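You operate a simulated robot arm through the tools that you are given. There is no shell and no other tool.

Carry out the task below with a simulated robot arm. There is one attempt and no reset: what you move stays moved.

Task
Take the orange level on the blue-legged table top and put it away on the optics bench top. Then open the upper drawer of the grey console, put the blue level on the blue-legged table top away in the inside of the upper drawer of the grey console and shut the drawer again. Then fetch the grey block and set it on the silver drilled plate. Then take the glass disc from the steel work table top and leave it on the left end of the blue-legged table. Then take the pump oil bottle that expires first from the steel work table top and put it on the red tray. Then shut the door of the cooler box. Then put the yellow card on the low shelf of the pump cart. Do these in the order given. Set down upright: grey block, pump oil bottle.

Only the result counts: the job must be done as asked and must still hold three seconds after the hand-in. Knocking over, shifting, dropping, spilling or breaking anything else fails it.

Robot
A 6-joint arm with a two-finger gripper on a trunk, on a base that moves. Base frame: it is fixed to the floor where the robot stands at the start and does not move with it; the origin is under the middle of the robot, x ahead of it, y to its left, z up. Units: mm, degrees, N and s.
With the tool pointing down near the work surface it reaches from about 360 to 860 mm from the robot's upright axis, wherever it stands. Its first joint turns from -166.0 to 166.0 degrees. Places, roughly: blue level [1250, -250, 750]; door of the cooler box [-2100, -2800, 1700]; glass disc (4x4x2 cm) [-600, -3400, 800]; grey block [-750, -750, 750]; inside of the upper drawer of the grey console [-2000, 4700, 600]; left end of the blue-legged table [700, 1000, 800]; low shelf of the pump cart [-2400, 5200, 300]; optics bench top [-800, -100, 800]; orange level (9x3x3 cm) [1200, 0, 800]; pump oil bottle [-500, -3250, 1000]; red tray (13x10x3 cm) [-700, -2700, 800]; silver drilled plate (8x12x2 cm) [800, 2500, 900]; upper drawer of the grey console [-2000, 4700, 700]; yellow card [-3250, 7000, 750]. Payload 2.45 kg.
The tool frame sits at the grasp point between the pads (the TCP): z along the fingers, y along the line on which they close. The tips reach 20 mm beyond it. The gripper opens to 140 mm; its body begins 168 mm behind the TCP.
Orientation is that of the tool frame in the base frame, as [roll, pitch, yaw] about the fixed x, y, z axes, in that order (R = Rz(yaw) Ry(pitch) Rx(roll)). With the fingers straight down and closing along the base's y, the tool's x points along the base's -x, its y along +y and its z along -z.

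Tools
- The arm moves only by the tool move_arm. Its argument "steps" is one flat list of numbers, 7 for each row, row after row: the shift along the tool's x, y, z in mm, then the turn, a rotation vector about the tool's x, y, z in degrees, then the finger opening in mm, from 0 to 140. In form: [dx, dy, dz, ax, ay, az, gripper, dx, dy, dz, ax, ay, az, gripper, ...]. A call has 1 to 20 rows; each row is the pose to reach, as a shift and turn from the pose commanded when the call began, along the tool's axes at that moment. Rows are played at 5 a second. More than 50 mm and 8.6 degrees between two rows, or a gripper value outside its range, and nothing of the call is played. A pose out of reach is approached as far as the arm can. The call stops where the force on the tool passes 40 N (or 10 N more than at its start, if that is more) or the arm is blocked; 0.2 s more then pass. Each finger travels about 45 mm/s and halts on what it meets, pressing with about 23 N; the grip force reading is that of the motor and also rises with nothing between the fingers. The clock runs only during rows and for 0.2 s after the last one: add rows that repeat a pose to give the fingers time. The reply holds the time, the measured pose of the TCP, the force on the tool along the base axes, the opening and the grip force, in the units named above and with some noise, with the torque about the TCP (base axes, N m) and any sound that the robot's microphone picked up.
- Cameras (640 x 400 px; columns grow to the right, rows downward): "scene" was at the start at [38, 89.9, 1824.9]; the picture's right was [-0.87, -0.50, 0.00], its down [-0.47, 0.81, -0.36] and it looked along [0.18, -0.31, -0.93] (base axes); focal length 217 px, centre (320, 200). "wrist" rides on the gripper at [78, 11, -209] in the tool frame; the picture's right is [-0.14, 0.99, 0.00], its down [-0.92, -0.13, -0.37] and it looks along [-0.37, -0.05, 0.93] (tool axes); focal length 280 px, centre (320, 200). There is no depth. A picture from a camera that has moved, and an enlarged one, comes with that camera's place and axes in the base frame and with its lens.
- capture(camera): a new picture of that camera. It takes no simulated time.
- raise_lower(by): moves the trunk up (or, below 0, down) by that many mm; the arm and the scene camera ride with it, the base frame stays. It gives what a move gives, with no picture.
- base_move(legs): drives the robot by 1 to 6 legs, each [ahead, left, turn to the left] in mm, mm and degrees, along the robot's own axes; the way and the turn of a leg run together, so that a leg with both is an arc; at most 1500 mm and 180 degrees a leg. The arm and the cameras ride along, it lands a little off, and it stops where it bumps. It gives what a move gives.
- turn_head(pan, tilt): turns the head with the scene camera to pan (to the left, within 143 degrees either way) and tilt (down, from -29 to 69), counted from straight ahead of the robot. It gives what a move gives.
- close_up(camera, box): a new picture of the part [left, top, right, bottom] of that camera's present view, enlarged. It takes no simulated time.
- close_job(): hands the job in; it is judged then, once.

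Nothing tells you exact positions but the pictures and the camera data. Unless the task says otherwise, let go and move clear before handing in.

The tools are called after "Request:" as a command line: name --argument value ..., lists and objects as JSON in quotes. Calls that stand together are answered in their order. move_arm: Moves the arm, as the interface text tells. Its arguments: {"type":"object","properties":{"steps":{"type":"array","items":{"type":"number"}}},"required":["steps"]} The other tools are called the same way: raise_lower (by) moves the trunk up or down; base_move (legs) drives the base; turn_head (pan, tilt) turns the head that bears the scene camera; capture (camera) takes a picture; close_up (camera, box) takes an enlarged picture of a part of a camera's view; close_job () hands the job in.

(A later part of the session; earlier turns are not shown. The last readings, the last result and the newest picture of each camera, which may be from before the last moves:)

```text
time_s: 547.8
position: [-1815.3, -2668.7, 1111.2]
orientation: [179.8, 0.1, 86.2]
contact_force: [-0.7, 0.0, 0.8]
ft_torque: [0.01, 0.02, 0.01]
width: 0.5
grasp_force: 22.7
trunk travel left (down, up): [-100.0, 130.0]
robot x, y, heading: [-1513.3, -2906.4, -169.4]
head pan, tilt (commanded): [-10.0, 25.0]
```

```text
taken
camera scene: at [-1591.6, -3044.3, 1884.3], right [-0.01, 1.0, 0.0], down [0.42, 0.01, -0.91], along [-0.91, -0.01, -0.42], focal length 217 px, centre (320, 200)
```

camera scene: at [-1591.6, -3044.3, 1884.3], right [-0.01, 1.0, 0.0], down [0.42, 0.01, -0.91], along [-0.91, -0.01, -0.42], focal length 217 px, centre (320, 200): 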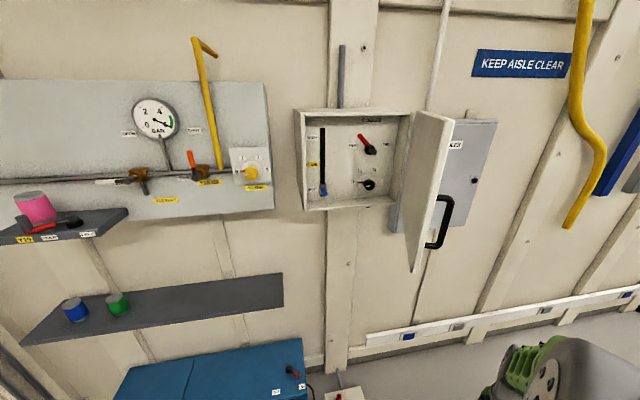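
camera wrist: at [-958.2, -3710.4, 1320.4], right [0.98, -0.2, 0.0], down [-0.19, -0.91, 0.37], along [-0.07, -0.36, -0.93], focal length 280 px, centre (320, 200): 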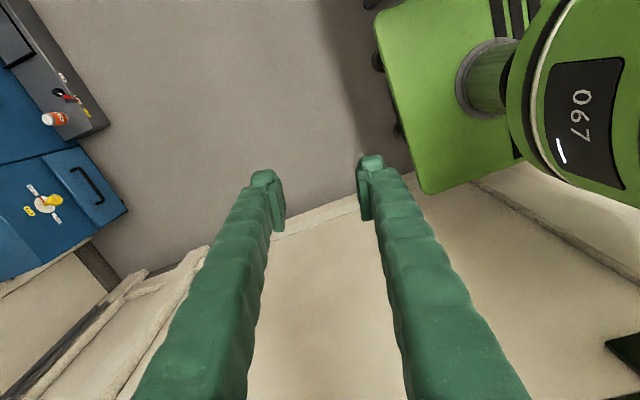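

Clear view now: hinge (-2318, -2762), free edge (-1967, -2838), handle z 1588–1702 on the outer face. I'll pitch the closed hand to horizontal north of the door, below its level first.

Request:
move_arm --steps '[0, -38.4, -2.7, 8.18, 0, 0, 0, 0, -76, -10.9, 16.36, 0, 0, 0, 0, -112, -24.3, 24.5, 0, 0, 0, 0, -145.9, -42.8, 32.7, 0, 0, 0, 0, -176.8, -65.9, 40.9, 0, 0, 0, 0, -204, -93.2, 49.1, 0, 0, 0, 0, -227, -124, 57.3, 0, 0, 0, 0, -245.5, -157.6, 65.4, 0, 0, 0, 0, -259, -193.8, 73.6, 0, 0, 0, 0, -267, -231.5, 81.8, 0, 0, 0, 0, -270, -270, 90, 0, 0, 0]'

Request:
capture --camera "scene"

Request:
capture --camera "wrist"

```text
time_s: 550.4
position: [-2088.4, -2699.7, 1389.5]
orientation: [-123.6, 2.0, 82.9]
contact_force: [0.0, 0.6, 0.7]
ft_torque: [0.03, 0.01, -0.01]
width: 0.2
grasp_force: 23.1
out of reach, approached as far as the arm can: row 4, 5, 6, 7, 8, 9, 10, 11
trunk travel left (down, up): [-100.0, 130.0]
robot x, y, heading: [-1511.8, -2900.7, -169.0]
head pan, tilt (commanded): [-10.0, 25.0]
stopped in row 11: the arm was blocked; the commanded pose is now the measured one
```

```text
taken
camera scene: at [-1592.0, -3042.1, 1884.3], right [0.01, 1.0, 0.0], down [0.42, 0.0, -0.91], along [-0.91, 0.01, -0.42], focal length 217 px, centre (320, 200)
```

scene: 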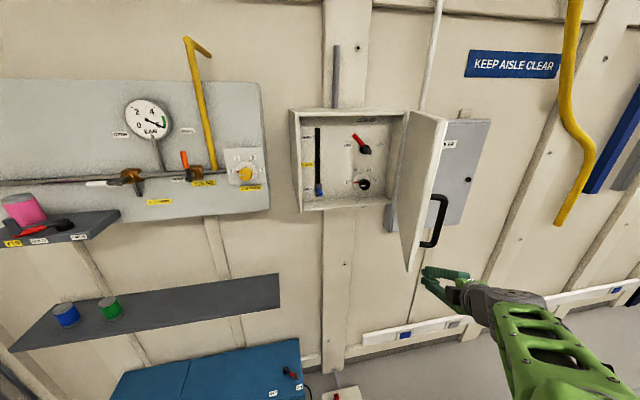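

```text
taken
camera wrist: at [-1900.6, -2640.6, 1494.0], right [0.52, -0.23, -0.82], down [0.12, -0.93, 0.34], along [-0.84, -0.28, -0.46], focal length 280 px, centre (320, 200)
```

wrist: 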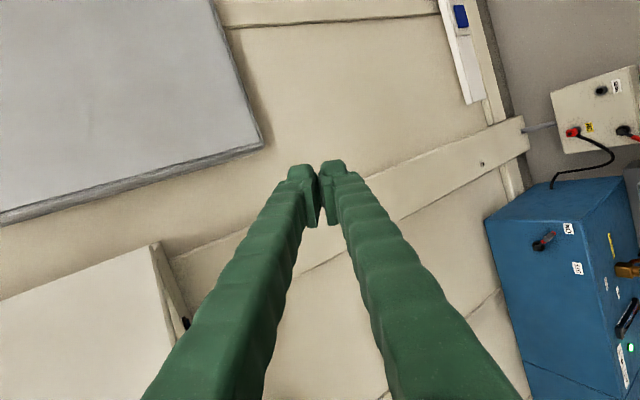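

The arm was blocked before reaching horizontal. I'll look to the right to see whether any part of it is near the panel.

Request:
turn_head --pan -70 --tilt 45

Request:
capture --camera "scene"

Request:
turn_head --pan -40 --tilt 40

Request:
capture --camera "scene"

```text
time_s: 551.7
position: [-2088.7, -2701.3, 1390.9]
orientation: [-123.5, 2.1, 83.1]
contact_force: [-0.5, 0.7, 0.9]
ft_torque: [-0.07, -0.06, 0.01]
width: 0.1
grasp_force: 22.7
trunk travel left (down, up): [-100.0, 130.0]
robot x, y, heading: [-1514.9, -2901.2, -169.4]
head pan, tilt (commanded): [-70.0, 45.0]
```

```text
taken
camera scene: at [-1580.9, -3041.5, 1853.7], right [0.02, 1.0, 0.0], down [0.71, -0.01, -0.71], along [-0.71, 0.01, -0.71], focal length 217 px, centre (320, 200)
```

scene: 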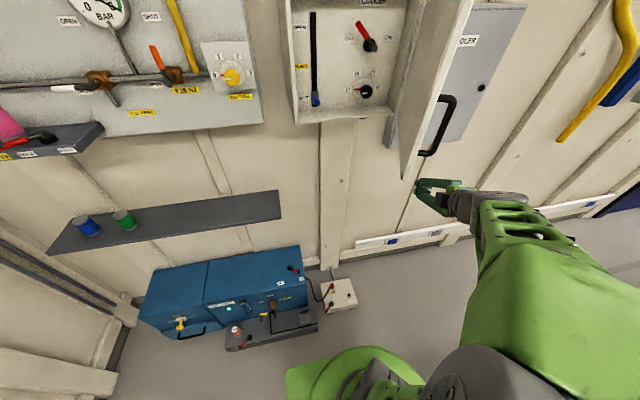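

```text
time_s: 552.6
position: [-2087.0, -2701.3, 1391.6]
orientation: [-123.4, 2.1, 83.3]
contact_force: [0.0, 0.6, 0.2]
ft_torque: [0.0, 0.02, 0.03]
width: 0.2
grasp_force: 23.3
trunk travel left (down, up): [-100.0, 130.0]
robot x, y, heading: [-1513.8, -2899.5, -169.4]
head pan, tilt (commanded): [-40.0, 40.0]
```

```text
taken
camera scene: at [-1584.6, -3040.7, 1861.0], right [0.03, 1.0, 0.0], down [0.64, -0.02, -0.77], along [-0.77, 0.02, -0.64], focal length 217 px, centre (320, 200)
```

scene: 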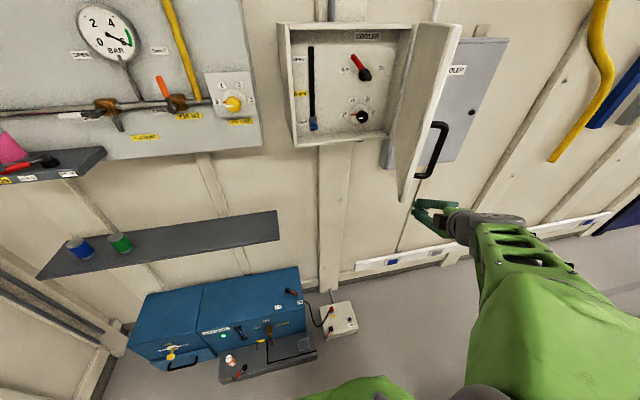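

The arm's elbow is against my own head, so I need more distance. I'll turn the head aside and back the base up 215 mm.

Request:
turn_head --pan 20 --tilt 25

Request:
base_move --legs '[[-215, 50, 0]]'

Request:
capture --camera "scene"

```text
time_s: 553.9
position: [-2087.6, -2701.4, 1393.9]
orientation: [-123.5, 2.0, 83.2]
contact_force: [-0.7, 0.0, 0.1]
ft_torque: [0.0, -0.02, -0.03]
width: 0.0
grasp_force: 22.7
trunk travel left (down, up): [-100.0, 130.0]
robot x, y, heading: [-1518.7, -2902.8, -169.3]
head pan, tilt (commanded): [20.0, 25.0]
```

```text
time_s: 555.6
position: [-1863.2, -2709.3, 1394.4]
orientation: [-123.3, 1.8, 83.1]
contact_force: [0.9, 0.7, 0.4]
ft_torque: [-0.01, -0.02, 0.01]
width: 0.3
grasp_force: 23.4
trunk travel left (down, up): [-100.0, 130.0]
robot x, y, heading: [-1295.7, -2911.0, -169.0]
head pan, tilt (commanded): [20.0, 25.0]
```

```text
taken
camera scene: at [-1366.7, -3050.5, 1884.4], right [0.01, 1.0, 0.0], down [0.42, -0.01, -0.91], along [-0.91, 0.01, -0.42], focal length 217 px, centre (320, 200)
```

scene: 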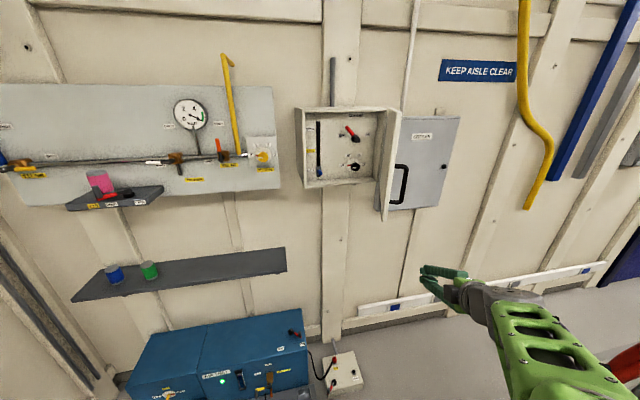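

The head is still pinned, so I'll extend the arm outward now while levelling the tool.

Request:
move_arm --steps '[-0.7, -35, 14.8, 0, 0, 0, 0, -1.4, -70, 29.5, 0, 0, 0, 0, -2.1, -105, 44.3, 6.7, 0, 0, 0, -2.8, -140, 59, 13.4, 0, 0, 0, -3.5, -175.4, 73.8, 20, 0, 0, 0, -3.5, -175.4, 73.8, 26.7, 0, 0, 0, -3.5, -175.4, 73.8, 33.4, 0, 0, 0, -3.5, -175.4, 73.8, 33.4, 0, 0, 0]'

Request:
turn_head --pan 0 --tilt 25

Request:
capture --camera "scene"

```text
time_s: 557.4
position: [-2007.0, -2701.6, 1534.2]
orientation: [-109.4, 2.2, 82.7]
contact_force: [-0.4, -0.2, -0.4]
ft_torque: [0.0, -0.01, -0.01]
width: 0.0
grasp_force: 22.8
out of reach, approached as far as the arm can: row 4, 5, 6, 7, 8
trunk travel left (down, up): [-100.0, 130.0]
robot x, y, heading: [-1294.9, -2913.9, -169.4]
head pan, tilt (commanded): [20.0, 25.0]
```

```text
time_s: 558.2
position: [-2005.9, -2700.3, 1532.3]
orientation: [-109.4, 2.2, 82.7]
contact_force: [0.6, 0.1, -0.1]
ft_torque: [-0.01, 0.01, 0.02]
width: 0.0
grasp_force: 22.7
trunk travel left (down, up): [-100.0, 130.0]
robot x, y, heading: [-1296.8, -2909.1, -169.5]
head pan, tilt (commanded): [0.0, 25.0]
```

```text
taken
camera scene: at [-1366.4, -3068.8, 1884.3], right [-0.19, 0.98, 0.0], down [0.42, 0.08, -0.91], along [-0.89, -0.17, -0.42], focal length 217 px, centre (320, 200)
```

scene: 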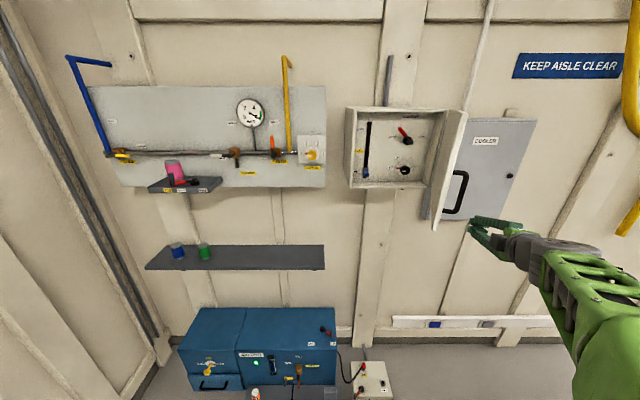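

The head is free and the hand points west, 19° down — good enough for pushing. I'll raise the trunk so the fingers are at door height and try turning the hand slightly south-west.

Request:
raise_lower --by 110

Request:
move_arm --steps '[0, 0, 0, 0, -5, 0, 0, 0, 0, 0, 0, -10, 0, 0, 0, 0, 0, 0, -15, 0, 0, 0, 0, 0, 0, -20, 0, 0, 0, 0, 0, 0, -20, 0, 0]'

Request:
capture --camera "scene"

Request:
capture --camera "wrist"

```text
time_s: 559.7
position: [-2007.1, -2700.2, 1642.4]
orientation: [-109.4, 2.2, 82.7]
contact_force: [-0.1, 0.8, -0.5]
ft_torque: [0.04, 0.02, 0.0]
width: 0.1
grasp_force: 23.4
trunk travel left (down, up): [-210.0, 20.0]
robot x, y, heading: [-1291.1, -2913.1, -169.4]
head pan, tilt (commanded): [0.0, 25.0]
```

```text
time_s: 560.9
position: [-2011.2, -2702.2, 1665.5]
orientation: [-108.6, 9.0, 101.6]
contact_force: [-1.1, -0.5, 0.2]
ft_torque: [0.01, -0.02, -0.02]
width: 0.1
grasp_force: 22.4
out of reach, approached as far as the arm can: row 2, 3, 4, 5
trunk travel left (down, up): [-210.0, 20.0]
robot x, y, heading: [-1292.3, -2912.5, -169.2]
head pan, tilt (commanded): [0.0, 25.0]
```

```text
taken
camera scene: at [-1365.9, -3069.6, 1994.3], right [-0.19, 0.98, 0.0], down [0.41, 0.08, -0.91], along [-0.89, -0.17, -0.42], focal length 217 px, centre (320, 200)
```

scene: 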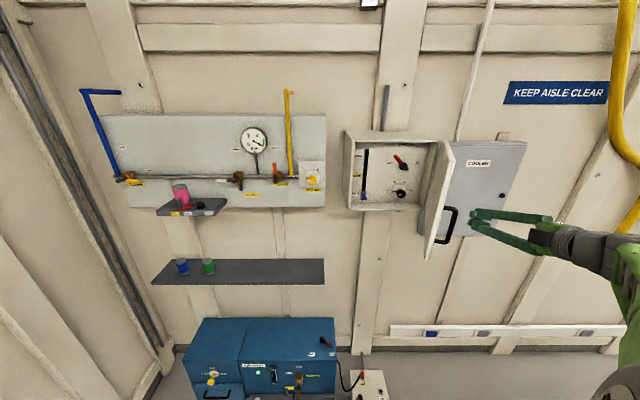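

```text
taken
camera wrist: at [-1831.9, -2578.0, 1708.2], right [0.37, -0.21, -0.91], down [0.48, -0.79, 0.38], along [-0.8, -0.57, -0.19], focal length 280 px, centre (320, 200)
```

wrist: 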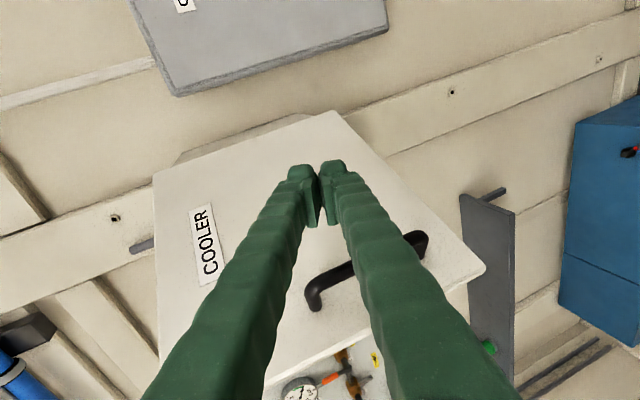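

The hand points at the outer face of the COOLER door. I'll sweep it along an arc to push the door toward closed, first half.

Request:
move_arm --steps '[-16, -6.6, 27.6, 0, 0, 0, 0, -31.9, -13.3, 55.3, 0, 0, 0, 0, -45, -16, 70, 0, 0, 0, 0, -58.1, -18.9, 85.1, 0, 0, 0, 0, -72.5, -19.3, 93.5, 0, 0, 0, 0, -87, -19.7, 102, 0, 0, 0, 0, -102, -20.1, 110.5, 0, 0, 0, 0, -117, -20.5, 119.1, 0, 0, 0, 0, -130, -22.7, 132.5, 0, 0, 0, 0, -143.8, -25, 146, 0, 0, 0, 0]'

Request:
capture --camera "scene"

Request:
capture --camera "wrist"

```text
time_s: 563.1
position: [-2126.5, -2874.8, 1665.0]
orientation: [-107.6, 8.6, 101.7]
contact_force: [-0.3, 0.1, 0.7]
ft_torque: [0.03, -0.02, -0.06]
width: 0.2
grasp_force: 23.1
trunk travel left (down, up): [-210.0, 20.0]
robot x, y, heading: [-1293.2, -2909.1, -169.6]
head pan, tilt (commanded): [0.0, 25.0]
```

```text
taken
camera scene: at [-1366.9, -3069.4, 1994.2], right [-0.19, 0.98, 0.0], down [0.42, 0.08, -0.91], along [-0.89, -0.17, -0.42], focal length 217 px, centre (320, 200)
```

scene: 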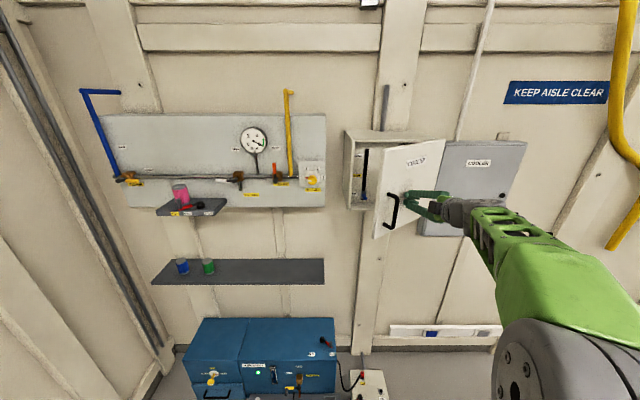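

```text
taken
camera wrist: at [-1944.9, -2750.5, 1706.0], right [0.35, -0.21, -0.91], down [0.48, -0.79, 0.37], along [-0.8, -0.57, -0.18], focal length 280 px, centre (320, 200)
```

wrist: 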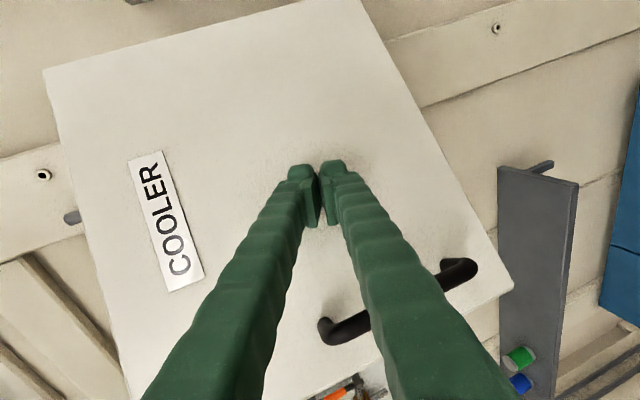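

The door is following. Continuing the arc until it seats.

Request:
move_arm --steps '[-12, -3, 14.6, 0, 0, 0, 0, -24.2, -5.8, 29.3, 0, 0, 0, 0, -32.3, -10.2, 46.3, 0, 0, 0, 0, -40.4, -14.6, 63.3, 0, 0, 0, 0, -46.3, -19.5, 80.7, 0, 0, 0, 0, -52.2, -24.3, 98.2, 0, 0, 0, 0, -54.2, -28.8, 112.6, 0, 0, 0, 0, -56.2, -33.3, 127, 0, 0, 0, 0, -58.2, -37.8, 141.3, 0, 0, 0, 0, -57.5, -39.8, 147, 0, 0, 0, 0, -56.8, -41.9, 152.6, 0, 0, 0, 0, -56.1, -44, 158.3, 0, 0, 0, 0, -55.4, -46, 164, 0, 0, 0, 0, -54.7, -48, 169.7, 0, 0, 0, 0]'

Request:
capture --camera "scene"

Request:
capture --camera "wrist"

```text
time_s: 565.0
position: [-2238.0, -2955.1, 1666.5]
orientation: [-107.9, 8.6, 101.7]
contact_force: [34.7, 5.3, -0.5]
ft_torque: [-0.32, 0.15, -0.29]
width: 0.0
grasp_force: 24.1
trunk travel left (down, up): [-210.0, 20.0]
robot x, y, heading: [-1290.9, -2908.7, -169.2]
head pan, tilt (commanded): [0.0, 25.0]
stopped in row 9: the force on the tool passed its limit at 55 N (the readings are from after the stop); the commanded pose is now the measured one
```

```text
taken
camera scene: at [-1357.0, -3067.7, 1994.8], right [-0.18, 0.98, 0.0], down [0.41, 0.08, -0.91], along [-0.89, -0.17, -0.42], focal length 217 px, centre (320, 200)
```

scene: 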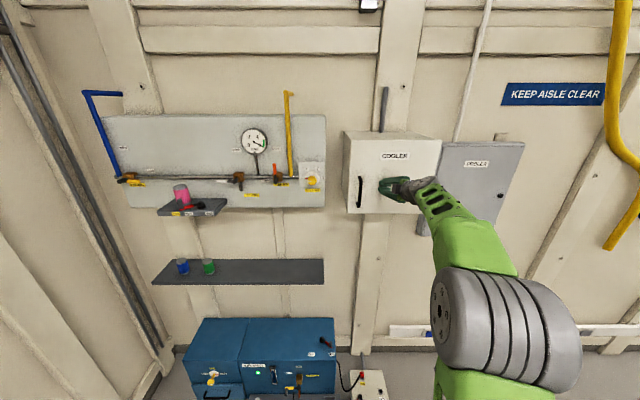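

```text
taken
camera wrist: at [-2057.4, -2830.6, 1708.4], right [0.35, -0.21, -0.91], down [0.48, -0.79, 0.37], along [-0.8, -0.57, -0.18], focal length 280 px, centre (320, 200)
```

wrist: 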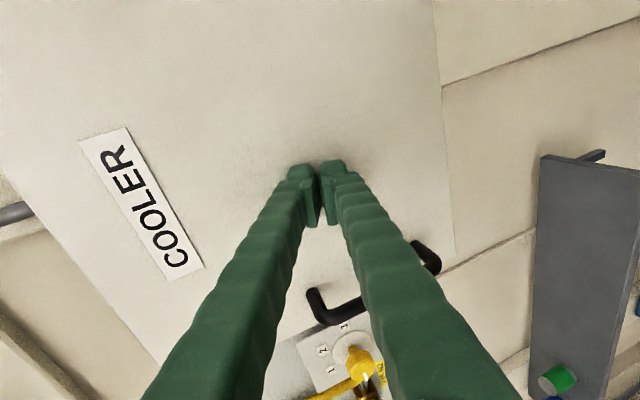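

The door met a firm stop. Checking whether it is flush.

Request:
close_up --camera "scene" --box '[325, 110, 465, 250]'

```text
2.86 times, centred on (395, 180) of scene
camera zoom: at [-1357.0, -3067.7, 1994.8], right [-0.18, 0.98, 0.0], down [0.41, 0.08, -0.91], along [-0.89, -0.17, -0.42], focal length 621 px, centre (106, 257)
```

zoom: 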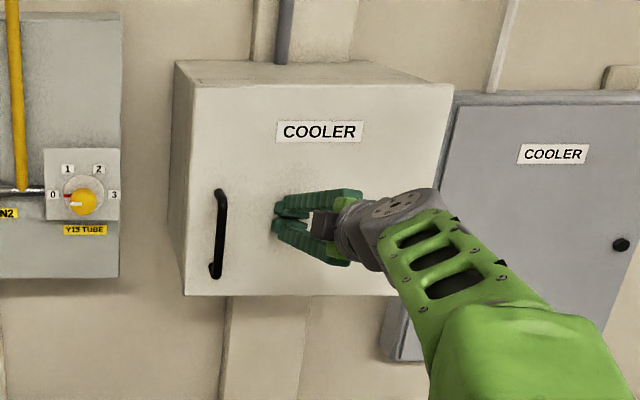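

The cooler door is shut flush. I'll back the hand straight off and confirm that it stays shut.

Request:
move_arm --steps '[0, 0, -20, 0, 0, 0, 0, 0, 0, -60, 0, 0, 0, 0, 0, 0, -105, 0, 0, 0, 0, 0, 0, -150, 0, 0, 0, 0, 0, 0, -195, 0, 0, 0, 0]'

Request:
close_up --camera "scene" --box '[325, 110, 465, 250]'

Request:
move_arm --steps '[0, 37.6, -2.6, -8, 0, 0, 0, 0, 74.4, -10.5, -16, 0, 0, 0, 0, 109.8, -23.3, -24, 0, 0, 0, 0, 143, -41, -32, 0, 0, 0, 0, 173.6, -63.2, -40, 0, 0, 0, 0, 200.6, -89.3, -48, 0, 0, 0, 0, 223.8, -119, -56, 0, 0, 0, 0, 242.7, -151.6, -64, 0, 0, 0, 0, 256.8, -186.6, -72, 0, 0, 0]'

Request:
capture --camera "scene"

```text
time_s: 566.2
position: [-2063.7, -2910.3, 1724.8]
orientation: [-108.0, 8.4, 101.8]
contact_force: [0.2, -0.4, 0.3]
ft_torque: [0.0, 0.01, -0.03]
width: 0.0
grasp_force: 22.8
trunk travel left (down, up): [-210.0, 20.0]
robot x, y, heading: [-1291.4, -2913.4, -169.4]
head pan, tilt (commanded): [0.0, 25.0]
```

```text
2.86 times, centred on (395, 180) of scene
camera zoom: at [-1363.6, -3068.7, 1994.5], right [-0.18, 0.98, 0.0], down [0.41, 0.08, -0.91], along [-0.89, -0.17, -0.42], focal length 621 px, centre (106, 257)
```

zoom: 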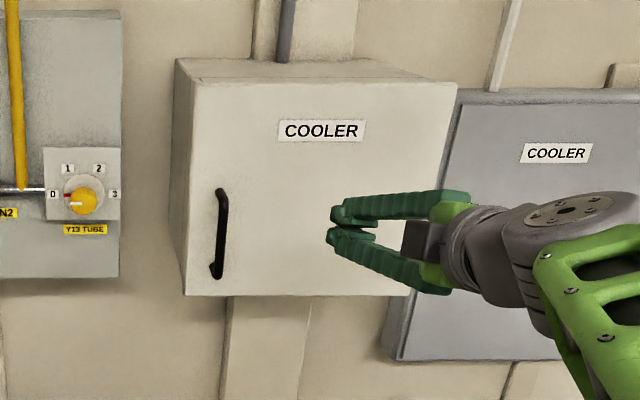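

```text
time_s: 568.2
position: [-1810.1, -2884.2, 1539.4]
orientation: [179.8, 8.6, 101.7]
contact_force: [0.0, 0.3, 0.1]
ft_torque: [0.0, 0.02, 0.02]
width: 0.0
grasp_force: 23.2
trunk travel left (down, up): [-210.0, 20.0]
robot x, y, heading: [-1290.6, -2910.9, -169.4]
head pan, tilt (commanded): [0.0, 25.0]
```

```text
taken
camera scene: at [-1366.3, -3068.5, 1994.3], right [-0.18, 0.98, 0.0], down [0.42, 0.08, -0.91], along [-0.89, -0.17, -0.42], focal length 217 px, centre (320, 200)
```

scene: 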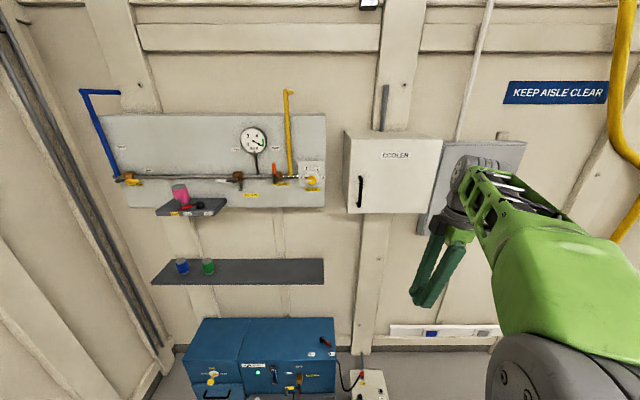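

Door stays shut. Now restoring the arm to its travelling pose and lowering the trunk.

Request:
raise_lower --by -110

Request:
move_arm --steps '[6, 0, 40, 0, 2, 0, 0, 12, 0, 80, 0, 4, 0, 0, 18, 0, 120, 0, 6, 0, 0, 24, 0, 160, 0, 8.6, 0, 20, 30, 0, 200, 0, 8.6, 0, 40, 36, 0, 240, 0, 8.6, 0, 60, 42, 0, 280, 0, 8.6, 0, 60, 48, 0, 316, 0, 8.6, 0, 60]'

Request:
base_move --legs '[[0, 500, 0], [0, 480, 0]]'

```text
time_s: 569.6
position: [-1809.4, -2885.1, 1429.1]
orientation: [179.8, 8.6, 101.7]
contact_force: [0.2, -0.1, 0.0]
ft_torque: [-0.01, -0.01, 0.0]
width: 0.0
grasp_force: 23.0
trunk travel left (down, up): [-100.0, 130.0]
robot x, y, heading: [-1294.1, -2915.9, -169.6]
head pan, tilt (commanded): [0.0, 25.0]
```

```text
time_s: 571.4
position: [-1812.2, -2884.6, 1109.6]
orientation: [179.8, 0.0, 101.8]
contact_force: [0.5, -0.3, -0.2]
ft_torque: [-0.01, 0.01, -0.02]
width: 60.1
grasp_force: 0.0
trunk travel left (down, up): [-100.0, 130.0]
robot x, y, heading: [-1289.1, -2913.4, -169.2]
head pan, tilt (commanded): [0.0, 25.0]
```

```text
time_s: 580.6
position: [-1632.7, -3847.2, 1108.7]
orientation: [179.9, 0.0, 101.7]
contact_force: [0.6, 1.0, -0.5]
ft_torque: [-0.02, 0.02, -0.01]
width: 60.0
grasp_force: 0.0
trunk travel left (down, up): [-100.0, 130.0]
robot x, y, heading: [-1112.8, -3875.5, -169.3]
head pan, tilt (commanded): [0.0, 25.0]
```

Request:
base_move --legs '[[-800, 8, 0]]'

Request:
base_move --legs '[[-800, 0, 0], [0, -250, 0]]'

```text
time_s: 584.9
position: [-851.8, -3707.5, 1109.0]
orientation: [-180.0, 0.0, 101.4]
contact_force: [0.1, -0.7, -0.3]
ft_torque: [-0.02, 0.01, 0.0]
width: 60.0
grasp_force: 0.0
trunk travel left (down, up): [-100.0, 130.0]
robot x, y, heading: [-333.8, -3736.0, -169.5]
head pan, tilt (commanded): [0.0, 25.0]
```

```text
time_s: 591.6
position: [-100.1, -3314.0, 1108.7]
orientation: [179.9, 0.0, 101.5]
contact_force: [-0.7, 0.7, -0.3]
ft_torque: [-0.05, 0.01, 0.03]
width: 60.1
grasp_force: 0.1
trunk travel left (down, up): [-100.0, 130.0]
robot x, y, heading: [418.5, -3343.0, -170.0]
head pan, tilt (commanded): [0.0, 25.0]
```

Out of the gap. Turning up the lane for the long drive north to the yellow card.

Request:
base_move --legs '[[0, 0, -90.1], [1400, -100, 0], [1490, 0, 0], [1490, 0, 0]]'

```text
time_s: 616.5
position: [-218.6, 1521.7, 1109.1]
orientation: [180.0, 0.0, 10.5]
contact_force: [-0.5, 1.2, 0.0]
ft_torque: [-0.01, -0.04, 0.01]
width: 60.3
grasp_force: 0.1
trunk travel left (down, up): [-100.0, 130.0]
robot x, y, heading: [-255.5, 1005.0, 99.4]
head pan, tilt (commanded): [0.0, 25.0]
```

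Request:
base_move --legs '[[1490, 0, 0], [1490, 0, 0], [1400, 0, 0]]'

Request:
turn_head --pan 35 --tilt 25

Request:
capture --camera "scene"

Request:
turn_head --pan 85 --tilt 40

Request:
capture --camera "scene"

```text
time_s: 637.6
position: [-936.2, 5861.5, 1108.8]
orientation: [179.9, 0.0, 10.7]
contact_force: [-0.2, 0.5, -0.2]
ft_torque: [-0.01, -0.02, 0.0]
width: 60.0
grasp_force: 0.1
trunk travel left (down, up): [-100.0, 130.0]
robot x, y, heading: [-969.2, 5341.9, 99.4]
head pan, tilt (commanded): [0.0, 25.0]
```

```text
time_s: 638.6
position: [-935.8, 5860.3, 1108.7]
orientation: [179.9, -0.1, 10.7]
contact_force: [-0.3, 0.2, 0.1]
ft_torque: [0.03, -0.02, -0.04]
width: 60.0
grasp_force: 0.1
trunk travel left (down, up): [-100.0, 130.0]
robot x, y, heading: [-971.1, 5338.4, 99.7]
head pan, tilt (commanded): [35.0, 25.0]
```

```text
taken
camera scene: at [-1175.4, 5391.4, 1884.3], right [0.71, 0.7, 0.0], down [0.3, -0.3, -0.91], along [-0.64, 0.65, -0.42], focal length 217 px, centre (320, 200)
```

scene: 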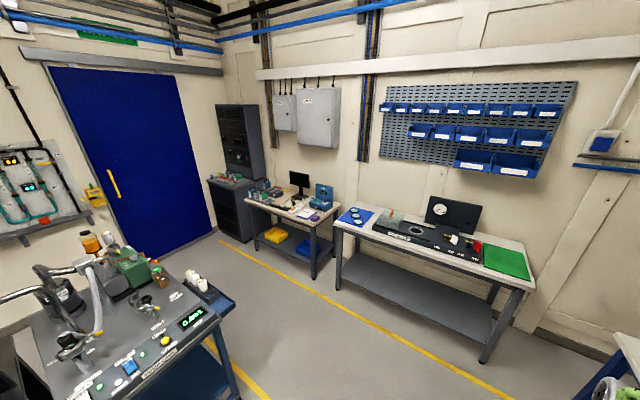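

```text
time_s: 639.8
position: [-936.1, 5860.4, 1108.2]
orientation: [179.9, 0.0, 10.7]
contact_force: [0.3, -0.1, -0.1]
ft_torque: [-0.01, 0.06, 0.02]
width: 60.2
grasp_force: 0.0
trunk travel left (down, up): [-100.0, 130.0]
robot x, y, heading: [-969.4, 5339.9, 99.5]
head pan, tilt (commanded): [85.0, 40.0]
```

```text
taken
camera scene: at [-1195.6, 5319.0, 1861.0], right [-0.08, 1.0, 0.0], down [0.64, 0.05, -0.77], along [-0.76, -0.06, -0.64], focal length 217 px, centre (320, 200)
```

scene: 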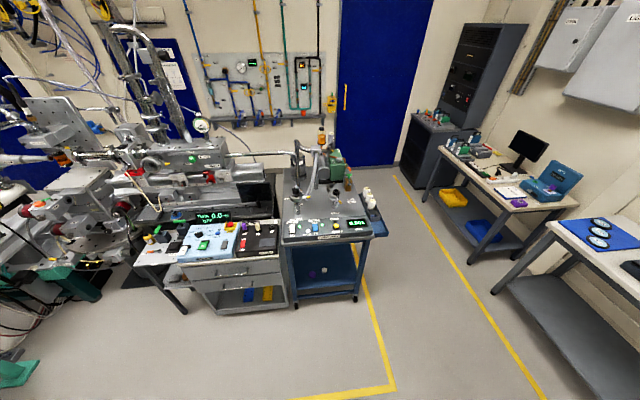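

Request:
turn_head --pan 35 --tilt 25

Request:
close_up --camera "scene" --box '[230, 150, 350, 260]'

Request:
turn_head --pan 85 --tilt 40

Request:
close_up --camera "scene" --box '[250, 150, 400, 320]'

```text
time_s: 640.9
position: [-936.1, 5859.9, 1109.2]
orientation: [179.9, 0.0, 10.7]
contact_force: [-0.7, -0.1, -0.9]
ft_torque: [0.03, 0.01, 0.01]
width: 60.1
grasp_force: 0.1
trunk travel left (down, up): [-100.0, 130.0]
robot x, y, heading: [-970.4, 5343.9, 99.6]
head pan, tilt (commanded): [35.0, 25.0]
```

```text
3.64 times, centred on (290, 205) of scene
camera zoom: at [-1175.5, 5391.3, 1884.3], right [0.71, 0.7, 0.0], down [0.3, -0.3, -0.91], along [-0.64, 0.65, -0.42], focal length 790 px, centre (429, 182)
```

zoom: 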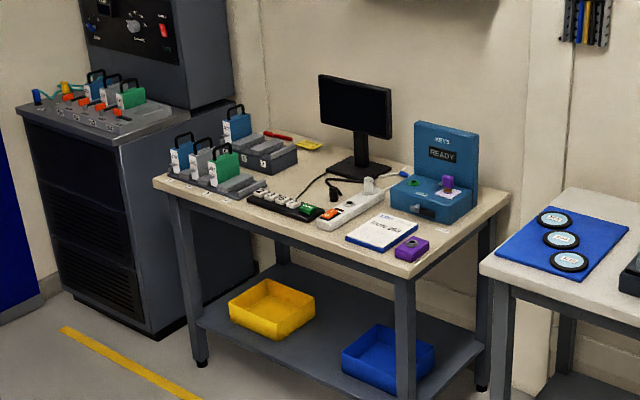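

```text
time_s: 642.1
position: [-935.0, 5859.6, 1109.2]
orientation: [-180.0, 0.0, 10.6]
contact_force: [0.2, 0.6, 0.5]
ft_torque: [0.0, 0.01, 0.02]
width: 60.3
grasp_force: 0.1
trunk travel left (down, up): [-100.0, 130.0]
robot x, y, heading: [-974.6, 5340.3, 99.4]
head pan, tilt (commanded): [85.0, 40.0]
```

```text
2.35 times, centred on (325, 235) of scene
camera zoom: at [-1195.6, 5319.0, 1861.0], right [-0.08, 1.0, 0.0], down [0.64, 0.05, -0.77], along [-0.76, -0.06, -0.64], focal length 512 px, centre (308, 118)
```

zoom: 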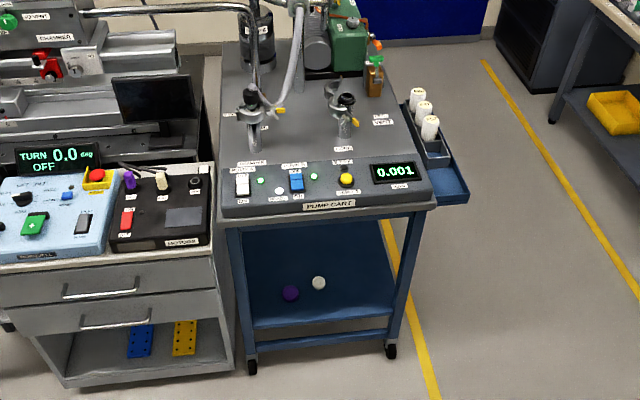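

The yellow card lies at the back of the monitor desk, near (-3350, 6980). I'll drive round the pump cart to the front of that desk.

Request:
base_move --legs '[[760, 0, 0], [180, 1045, 0], [180, 1045, 0]]'

Request:
turn_head --pan 0 --tilt 40

Request:
capture --camera "scene"

Request:
capture --camera "wrist"

```text
time_s: 664.6
position: [-3198.3, 6649.1, 1108.6]
orientation: [179.9, 0.0, 9.6]
contact_force: [0.2, -0.5, 0.0]
ft_torque: [0.0, -0.01, -0.01]
width: 60.1
grasp_force: 0.1
trunk travel left (down, up): [-100.0, 130.0]
robot x, y, heading: [-3244.2, 6127.5, 98.4]
head pan, tilt (commanded): [85.0, 40.0]
```

```text
time_s: 666.2
position: [-3198.6, 6648.5, 1108.4]
orientation: [179.9, 0.1, 9.7]
contact_force: [0.2, -0.7, 0.1]
ft_torque: [-0.01, -0.02, 0.0]
width: 60.2
grasp_force: 0.0
trunk travel left (down, up): [-100.0, 130.0]
robot x, y, heading: [-3242.7, 6132.7, 98.5]
head pan, tilt (commanded): [0.0, 40.0]
```

```text
taken
camera scene: at [-3395.7, 6202.1, 1861.0], right [0.99, 0.15, 0.0], down [0.1, -0.64, -0.77], along [-0.11, 0.76, -0.64], focal length 217 px, centre (320, 200)
```

scene: 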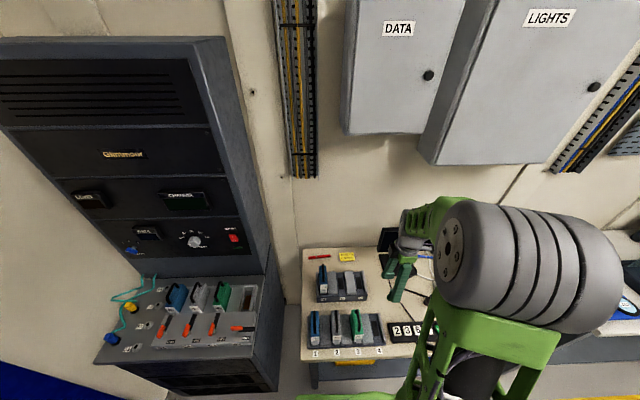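

```text
taken
camera wrist: at [-3119.8, 6651.7, 1317.7], right [0.03, -1.0, 0.0], down [-0.93, -0.03, 0.37], along [-0.37, -0.01, -0.93], focal length 280 px, centre (320, 200)
```

wrist: 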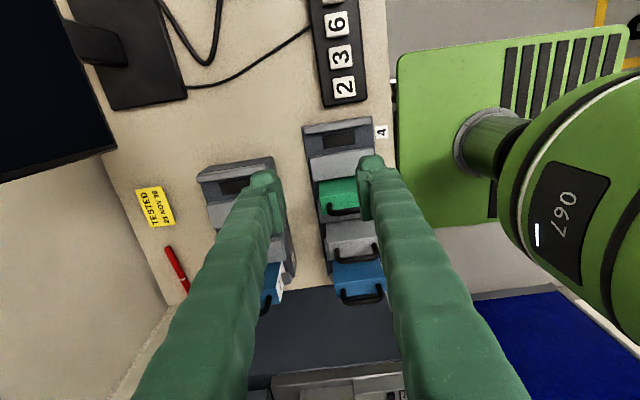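

Request:
close_up --camera "wrist" --box '[90, 150, 250, 300]'

Request:
close_up --camera "scene" --box '[290, 230, 410, 350]'

```text
2.67 times, centred on (170, 225) of wrist
camera zoom: at [-3119.8, 6651.7, 1317.7], right [0.03, -1.0, 0.0], down [-0.93, -0.03, 0.37], along [-0.37, -0.01, -0.93], focal length 748 px, centre (720, 133)
```

zoom: 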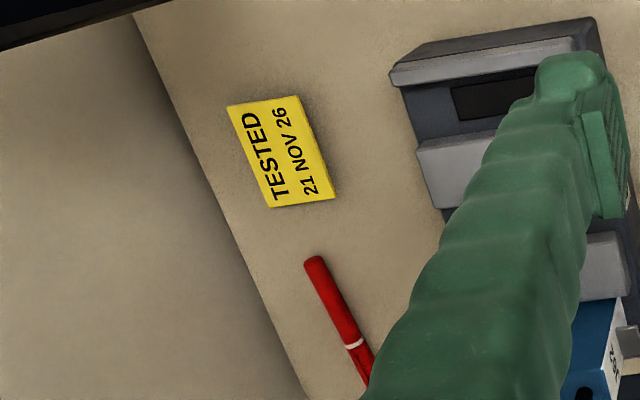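

```text
3.33 times, centred on (350, 290) of scene
camera zoom: at [-3395.7, 6202.1, 1861.0], right [0.99, 0.15, 0.0], down [0.1, -0.64, -0.77], along [-0.11, 0.76, -0.64], focal length 725 px, centre (220, -100)
```

zoom: 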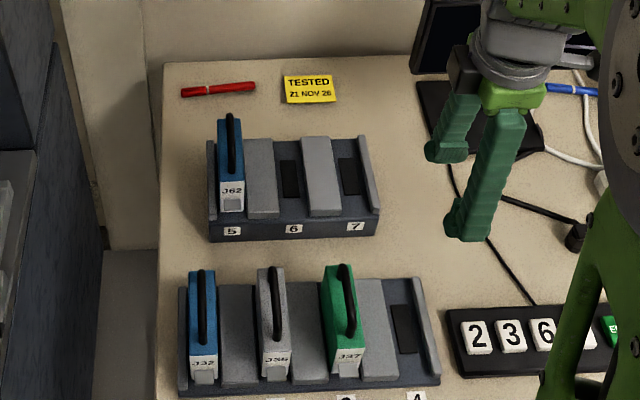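

The yellow card ("TESTED 21 NOV 26") lies at (-3353, 6972), about 85×54 mm, long side along 10°, 70 mm from the wall. I'll close in and turn the fingers to grip across its long side.

Request:
base_move --legs '[[28, 0, 0]]'

Request:
move_arm --steps '[0, 0, 0, 0, 0, 8.2, 70, 0, 0, 0, 0, 0, 16.4, 80, 0, 0, 0, 0, 0, 24.6, 90, 0, 0, 0, 0, 0, 32.8, 100, 0, 0, 0, 0, 0, 41, 105, 0, 0, 0, 0, 0, 49.2, 105, 0, 0, 0, 0, 0, 57.4, 105, 0, 0, 0, 0, 0, 65.6, 105, 0, 0, 0, 0, 0, 73.8, 105, 0, 0, 0, 0, 0, 82, 105, 0, 0, 0, 0, 0, 89.7, 105]'

Request:
capture --camera "wrist"

```text
time_s: 667.0
position: [-3202.6, 6678.4, 1107.3]
orientation: [179.7, -0.1, 9.8]
contact_force: [0.2, 0.7, 0.3]
ft_torque: [-0.04, -0.03, 0.02]
width: 59.8
grasp_force: 0.0
trunk travel left (down, up): [-100.0, 130.0]
robot x, y, heading: [-3249.3, 6156.1, 98.5]
head pan, tilt (commanded): [0.0, 40.0]
```

```text
time_s: 669.4
position: [-3202.4, 6676.6, 1108.3]
orientation: [180.0, -0.2, -80.0]
contact_force: [0.2, 0.4, -0.8]
ft_torque: [0.0, -0.01, -0.02]
width: 105.1
grasp_force: 0.0
trunk travel left (down, up): [-100.0, 130.0]
robot x, y, heading: [-3248.4, 6158.3, 98.5]
head pan, tilt (commanded): [0.0, 40.0]
```

```text
taken
camera wrist: at [-3200.1, 6597.3, 1317.5], right [-1.0, -0.03, 0.0], down [-0.03, 0.93, 0.37], along [-0.01, 0.37, -0.93], focal length 280 px, centre (320, 200)
```

wrist: 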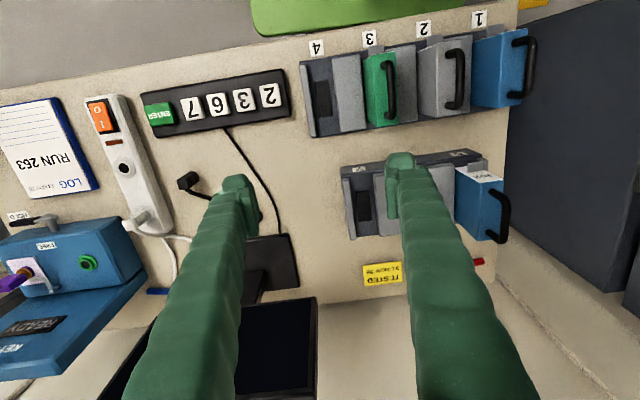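

Request:
move_arm --steps '[-40, 12, 0, 0, 0, 0, 105, -80, 24.2, 0, 0, 0, 0, 105, -119, 36.3, 0, 0, 0, 0, 105, -159, 48.5, 0, 0, 0, 0, 105, -199, 60.6, 0, 0, 0, 0, 105, -238, 72.7, 0, 0, 0, 0, 105, -278, 84.8, 0, 0, 0, 0, 105, -318, 96.9, 0, 0, 0, 0, 105, -318, 96.9, 40, 0, 0, 0, 105, -318, 96.9, 80, 0, 0, 0, 105, -318, 96.9, 110, 0, 0, 0, 105, -318, 96.9, 110, 0, 0, 0, 105]'

Request:
capture --camera "wrist"

Request:
close_up --camera "scene" --box '[290, 180, 450, 320]'

```text
time_s: 672.0
position: [-3352.8, 6969.5, 998.5]
orientation: [180.0, -0.1, -80.0]
contact_force: [-0.3, 0.0, -0.8]
ft_torque: [0.03, 0.0, 0.0]
width: 105.0
grasp_force: 0.0
trunk travel left (down, up): [-100.0, 130.0]
robot x, y, heading: [-3250.1, 6155.0, 98.2]
head pan, tilt (commanded): [0.0, 40.0]
```

```text
taken
camera wrist: at [-3350.6, 6892.1, 1207.4], right [-1.0, -0.04, 0.0], down [-0.03, 0.93, 0.37], along [-0.01, 0.37, -0.93], focal length 280 px, centre (320, 200)
```

wrist: 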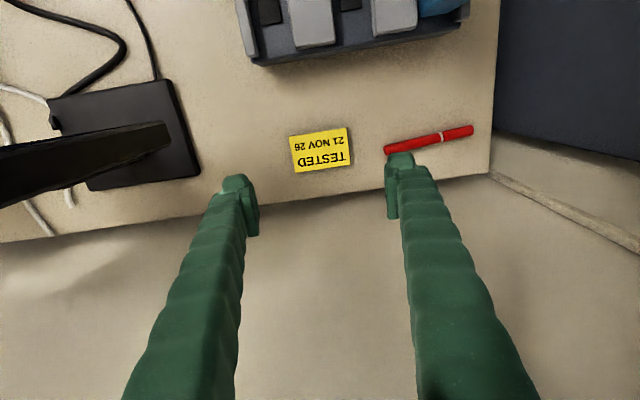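

```text
2.86 times, centred on (370, 250) of scene
camera zoom: at [-3399.7, 6229.1, 1861.1], right [0.99, 0.15, 0.0], down [0.1, -0.64, -0.77], along [-0.11, 0.76, -0.64], focal length 621 px, centre (177, 57)
```

zoom: 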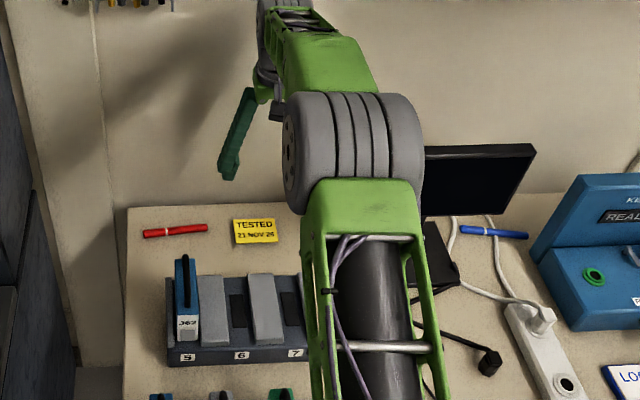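

Aligned with the card. Lowering carefully until the tips just touch the desk on either side of it.

Request:
move_arm --steps '[-4, 0, 40, 0, 0.1, 0, 105, -4, 0, 80, 0, 0.1, 0, 105, -4, 0, 120, 0, 0.1, 0, 105, -4, 0, 150, 0, 0.1, 0, 105, -4, 0, 165, 0, 0.1, 0, 105, -4, 0, 172, 0, 0.1, 0, 105, -4, 0, 175, 0, 0.1, 0, 105, -4, 0, 177, 0, 0.1, 0, 105]'

Request:
capture --camera "wrist"

```text
time_s: 673.8
position: [-3352.4, 6975.9, 820.1]
orientation: [-180.0, -0.2, -80.0]
contact_force: [-0.1, 0.6, -0.7]
ft_torque: [-0.02, 0.01, 0.01]
width: 105.0
grasp_force: 0.0
trunk travel left (down, up): [-100.0, 130.0]
robot x, y, heading: [-3250.0, 6157.4, 98.3]
head pan, tilt (commanded): [0.0, 40.0]
```

```text
taken
camera wrist: at [-3350.7, 6898.0, 1029.8], right [-1.0, -0.04, 0.0], down [-0.03, 0.93, 0.37], along [-0.01, 0.37, -0.93], focal length 280 px, centre (320, 200)
```

wrist: 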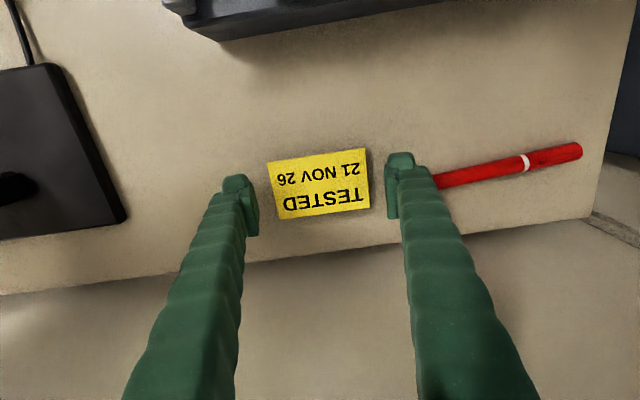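

Request:
move_arm --steps '[0, 0, 1.5, 0, 0, 0, 102, 0, 0, 3, 0, 0, 0, 102, 0, 0, 4.5, 0, 0, 0, 102, 0, 0, 6, 0, 0, 0, 102, 0, 0, 7.5, 0, 0, 0, 102, 0, 0, 9, 0, 0, 0, 102, 0, 0, 10.5, 0, 0, 0, 102, 0, 0, 12, 0, 0, 0, 102]'

```text
time_s: 675.6
position: [-3354.6, 6976.4, 809.4]
orientation: [179.9, -0.1, -80.0]
contact_force: [-0.1, -0.3, -0.2]
ft_torque: [0.03, 0.0, -0.01]
width: 102.0
grasp_force: 0.2
trunk travel left (down, up): [-100.0, 130.0]
robot x, y, heading: [-3247.3, 6158.4, 98.5]
head pan, tilt (commanded): [0.0, 40.0]
```

Request:
move_arm --steps '[0, 0, 1.5, 0, 0, 0, 102, 0, 0, 3, 0, 0, 0, 102, 0, 0, 4.5, 0, 0, 0, 102, 0, 0, 6, 0, 0, 0, 102, 0, 0, 7.5, 0, 0, 0, 102, 0, 0, 9, 0, 0, 0, 102, 0, 0, 10.5, 0, 0, 0, 102, 0, 0, 12, 0, 0, 0, 102, 0, 0, 13.5, 0, 0, 0, 102, 0, 0, 15, 0, 0, 0, 102]'

Request:
capture --camera "wrist"

```text
time_s: 677.8
position: [-3354.2, 6977.4, 796.3]
orientation: [179.9, -0.2, -80.0]
contact_force: [1.0, -3.4, 12.4]
ft_torque: [-0.07, 0.11, 0.02]
width: 102.0
grasp_force: 0.1
trunk travel left (down, up): [-100.0, 130.0]
robot x, y, heading: [-3245.1, 6155.9, 98.4]
head pan, tilt (commanded): [0.0, 40.0]
```

```text
taken
camera wrist: at [-3351.3, 6897.7, 1004.9], right [-1.0, -0.04, 0.0], down [-0.03, 0.93, 0.37], along [-0.01, 0.37, -0.93], focal length 280 px, centre (320, 200)
```

wrist: 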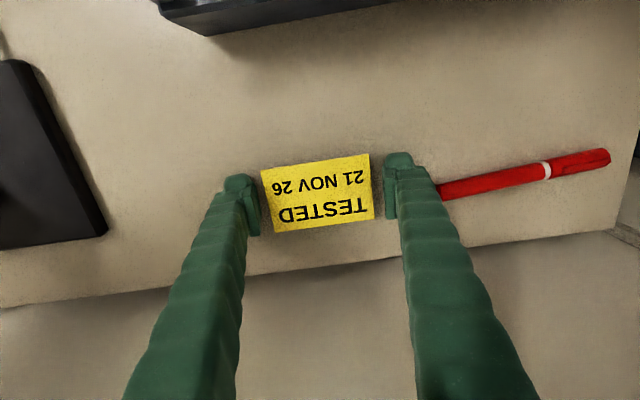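

Tips touch the desk (about z=777). I'll raise 2.5 mm and close gently on the card's short edges.

Request:
move_arm --steps '[0, 0, -2.5, 0, 0, 0, 102, 0, 0, -2.5, 0, 0, 0, 96, 0, 0, -2.5, 0, 0, 0, 90, 0, 0, -2.5, 0, 0, 0, 84, 0, 0, -2.5, 0, 0, 0, 78, 0, 0, -2.5, 0, 0, 0, 72, 0, 0, -2.5, 0, 0, 0, 66, 0, 0, -2.5, 0, 0, 0, 66]'

Request:
close_up --camera "wrist" --box '[220, 110, 420, 260]'

```text
time_s: 679.6
position: [-3354.1, 6975.8, 797.4]
orientation: [-180.0, -0.1, -80.1]
contact_force: [-5.1, 0.4, 15.1]
ft_torque: [-0.02, 0.25, -0.01]
width: 83.3
grasp_force: 23.0
trunk travel left (down, up): [-100.0, 130.0]
robot x, y, heading: [-3249.9, 6161.8, 98.4]
head pan, tilt (commanded): [0.0, 40.0]
```

```text
2.67 times, centred on (320, 185) of wrist
camera zoom: at [-3351.7, 6897.2, 1006.6], right [-1.0, -0.04, 0.0], down [-0.03, 0.93, 0.37], along [-0.01, 0.37, -0.93], focal length 748 px, centre (320, 240)
```

zoom: 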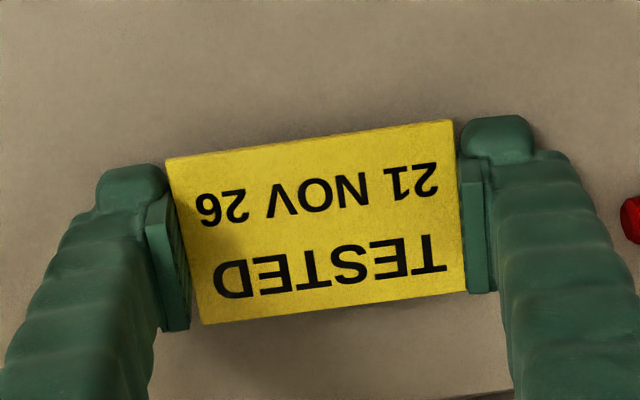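

Gripped at 83 mm. Very slow lift to see whether the card comes along.

Request:
move_arm --steps '[0, 0, -1, 0, 0, 0, 66, 0, 0, -2, 0, 0, 0, 66, 0, 0, -3.5, 0, 0, 0, 66, 0, 0, -5.5, 0, 0, 0, 66, 0, 0, -9, 0, 0, 0, 66, 0, 0, -14, 0, 0, 0, 66, 0, 0, -20, 0, 0, 0, 66, 0, 0, -20, 0, 0, 0, 66]'

Request:
close_up --camera "wrist" --box '[220, 110, 420, 260]'

```text
time_s: 681.4
position: [-3354.2, 6977.5, 815.8]
orientation: [-180.0, -0.2, -80.1]
contact_force: [0.3, -0.4, 0.1]
ft_torque: [-0.01, -0.02, -0.01]
width: 83.4
grasp_force: 23.3
trunk travel left (down, up): [-100.0, 130.0]
robot x, y, heading: [-3250.7, 6158.1, 98.5]
head pan, tilt (commanded): [0.0, 40.0]
```

```text
2.67 times, centred on (320, 185) of wrist
camera zoom: at [-3352.0, 6898.5, 1025.6], right [-1.0, -0.04, 0.0], down [-0.03, 0.93, 0.37], along [-0.01, 0.36, -0.93], focal length 748 px, centre (320, 240)
```

zoom: 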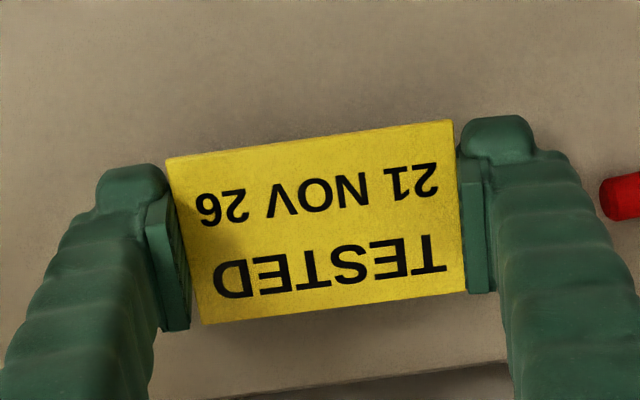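

The card is held. Raising it slowly, then drawing back over the desk.

Request:
move_arm --steps '[0, 0, -15, 0, 0, 0, 66, 0, 0, -35, 0, 0, 0, 66, 0, 0, -60, 0, 0, 0, 66, 0, 0, -85, 0, 0, 0, 66, 0, 0, -110, 0, 0, 0, 66, 0, 0, -135, 0, 0, 0, 66, 0, 0, -160, 0, 0, 0, 66, 0, 0, -185, 0, 0, 0, 66, 0, 0, -210, 0, 0, 0, 66, 0, 0, -235, 0, 0, 0, 66, 0, 0, -260, 0, 0, 0, 66, 0, 0, -275, 0, 0, 0, 66]'

Request:
move_arm --steps '[15, 1, 0, 0, 0, 0, 66, 38, 3, 0, 0, 0, 0, 66, 63, 5, 0, 0, 0, 0, 66, 88, 7, 0, 0, 0, 0, 66, 113, 9, 0, 0, 0, 0, 66, 138, 11, 0, 0, 0, 0, 66, 163, 13, 0, 0, 0, 0, 66, 188, 15, 0, 0, 0, 0, 66, 213, 17, 0, 0, 0, 0, 66, 238, 19, 0, 0, 0, 0, 66, 263, 21, 0, 0, 0, 0, 66, 288, 24, 0, 0, 0, 0, 66, 305, 25.4, 0, 0, 0, 0, 66]'

Request:
capture --camera "wrist"

```text
time_s: 684.0
position: [-3353.9, 6978.2, 1092.4]
orientation: [-179.9, -0.2, -80.1]
contact_force: [0.5, 0.6, -0.4]
ft_torque: [-0.01, -0.04, 0.01]
width: 83.1
grasp_force: 22.6
trunk travel left (down, up): [-100.0, 130.0]
robot x, y, heading: [-3248.9, 6159.8, 98.7]
head pan, tilt (commanded): [0.0, 40.0]
```

```text
time_s: 686.8
position: [-3326.5, 6670.0, 1092.2]
orientation: [180.0, -0.2, -80.1]
contact_force: [0.0, -0.3, -0.7]
ft_torque: [0.02, 0.02, -0.02]
width: 83.1
grasp_force: 22.8
trunk travel left (down, up): [-100.0, 130.0]
robot x, y, heading: [-3248.7, 6156.9, 98.4]
head pan, tilt (commanded): [0.0, 40.0]
```

```text
taken
camera wrist: at [-3323.9, 6593.1, 1301.1], right [-1.0, -0.04, 0.0], down [-0.03, 0.93, 0.37], along [-0.01, 0.37, -0.93], focal length 280 px, centre (320, 200)
```

wrist: 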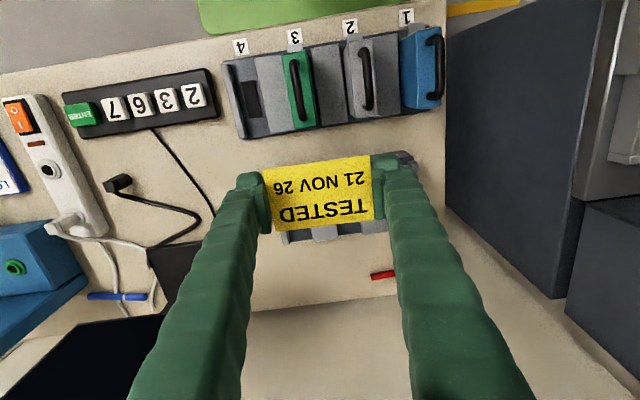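

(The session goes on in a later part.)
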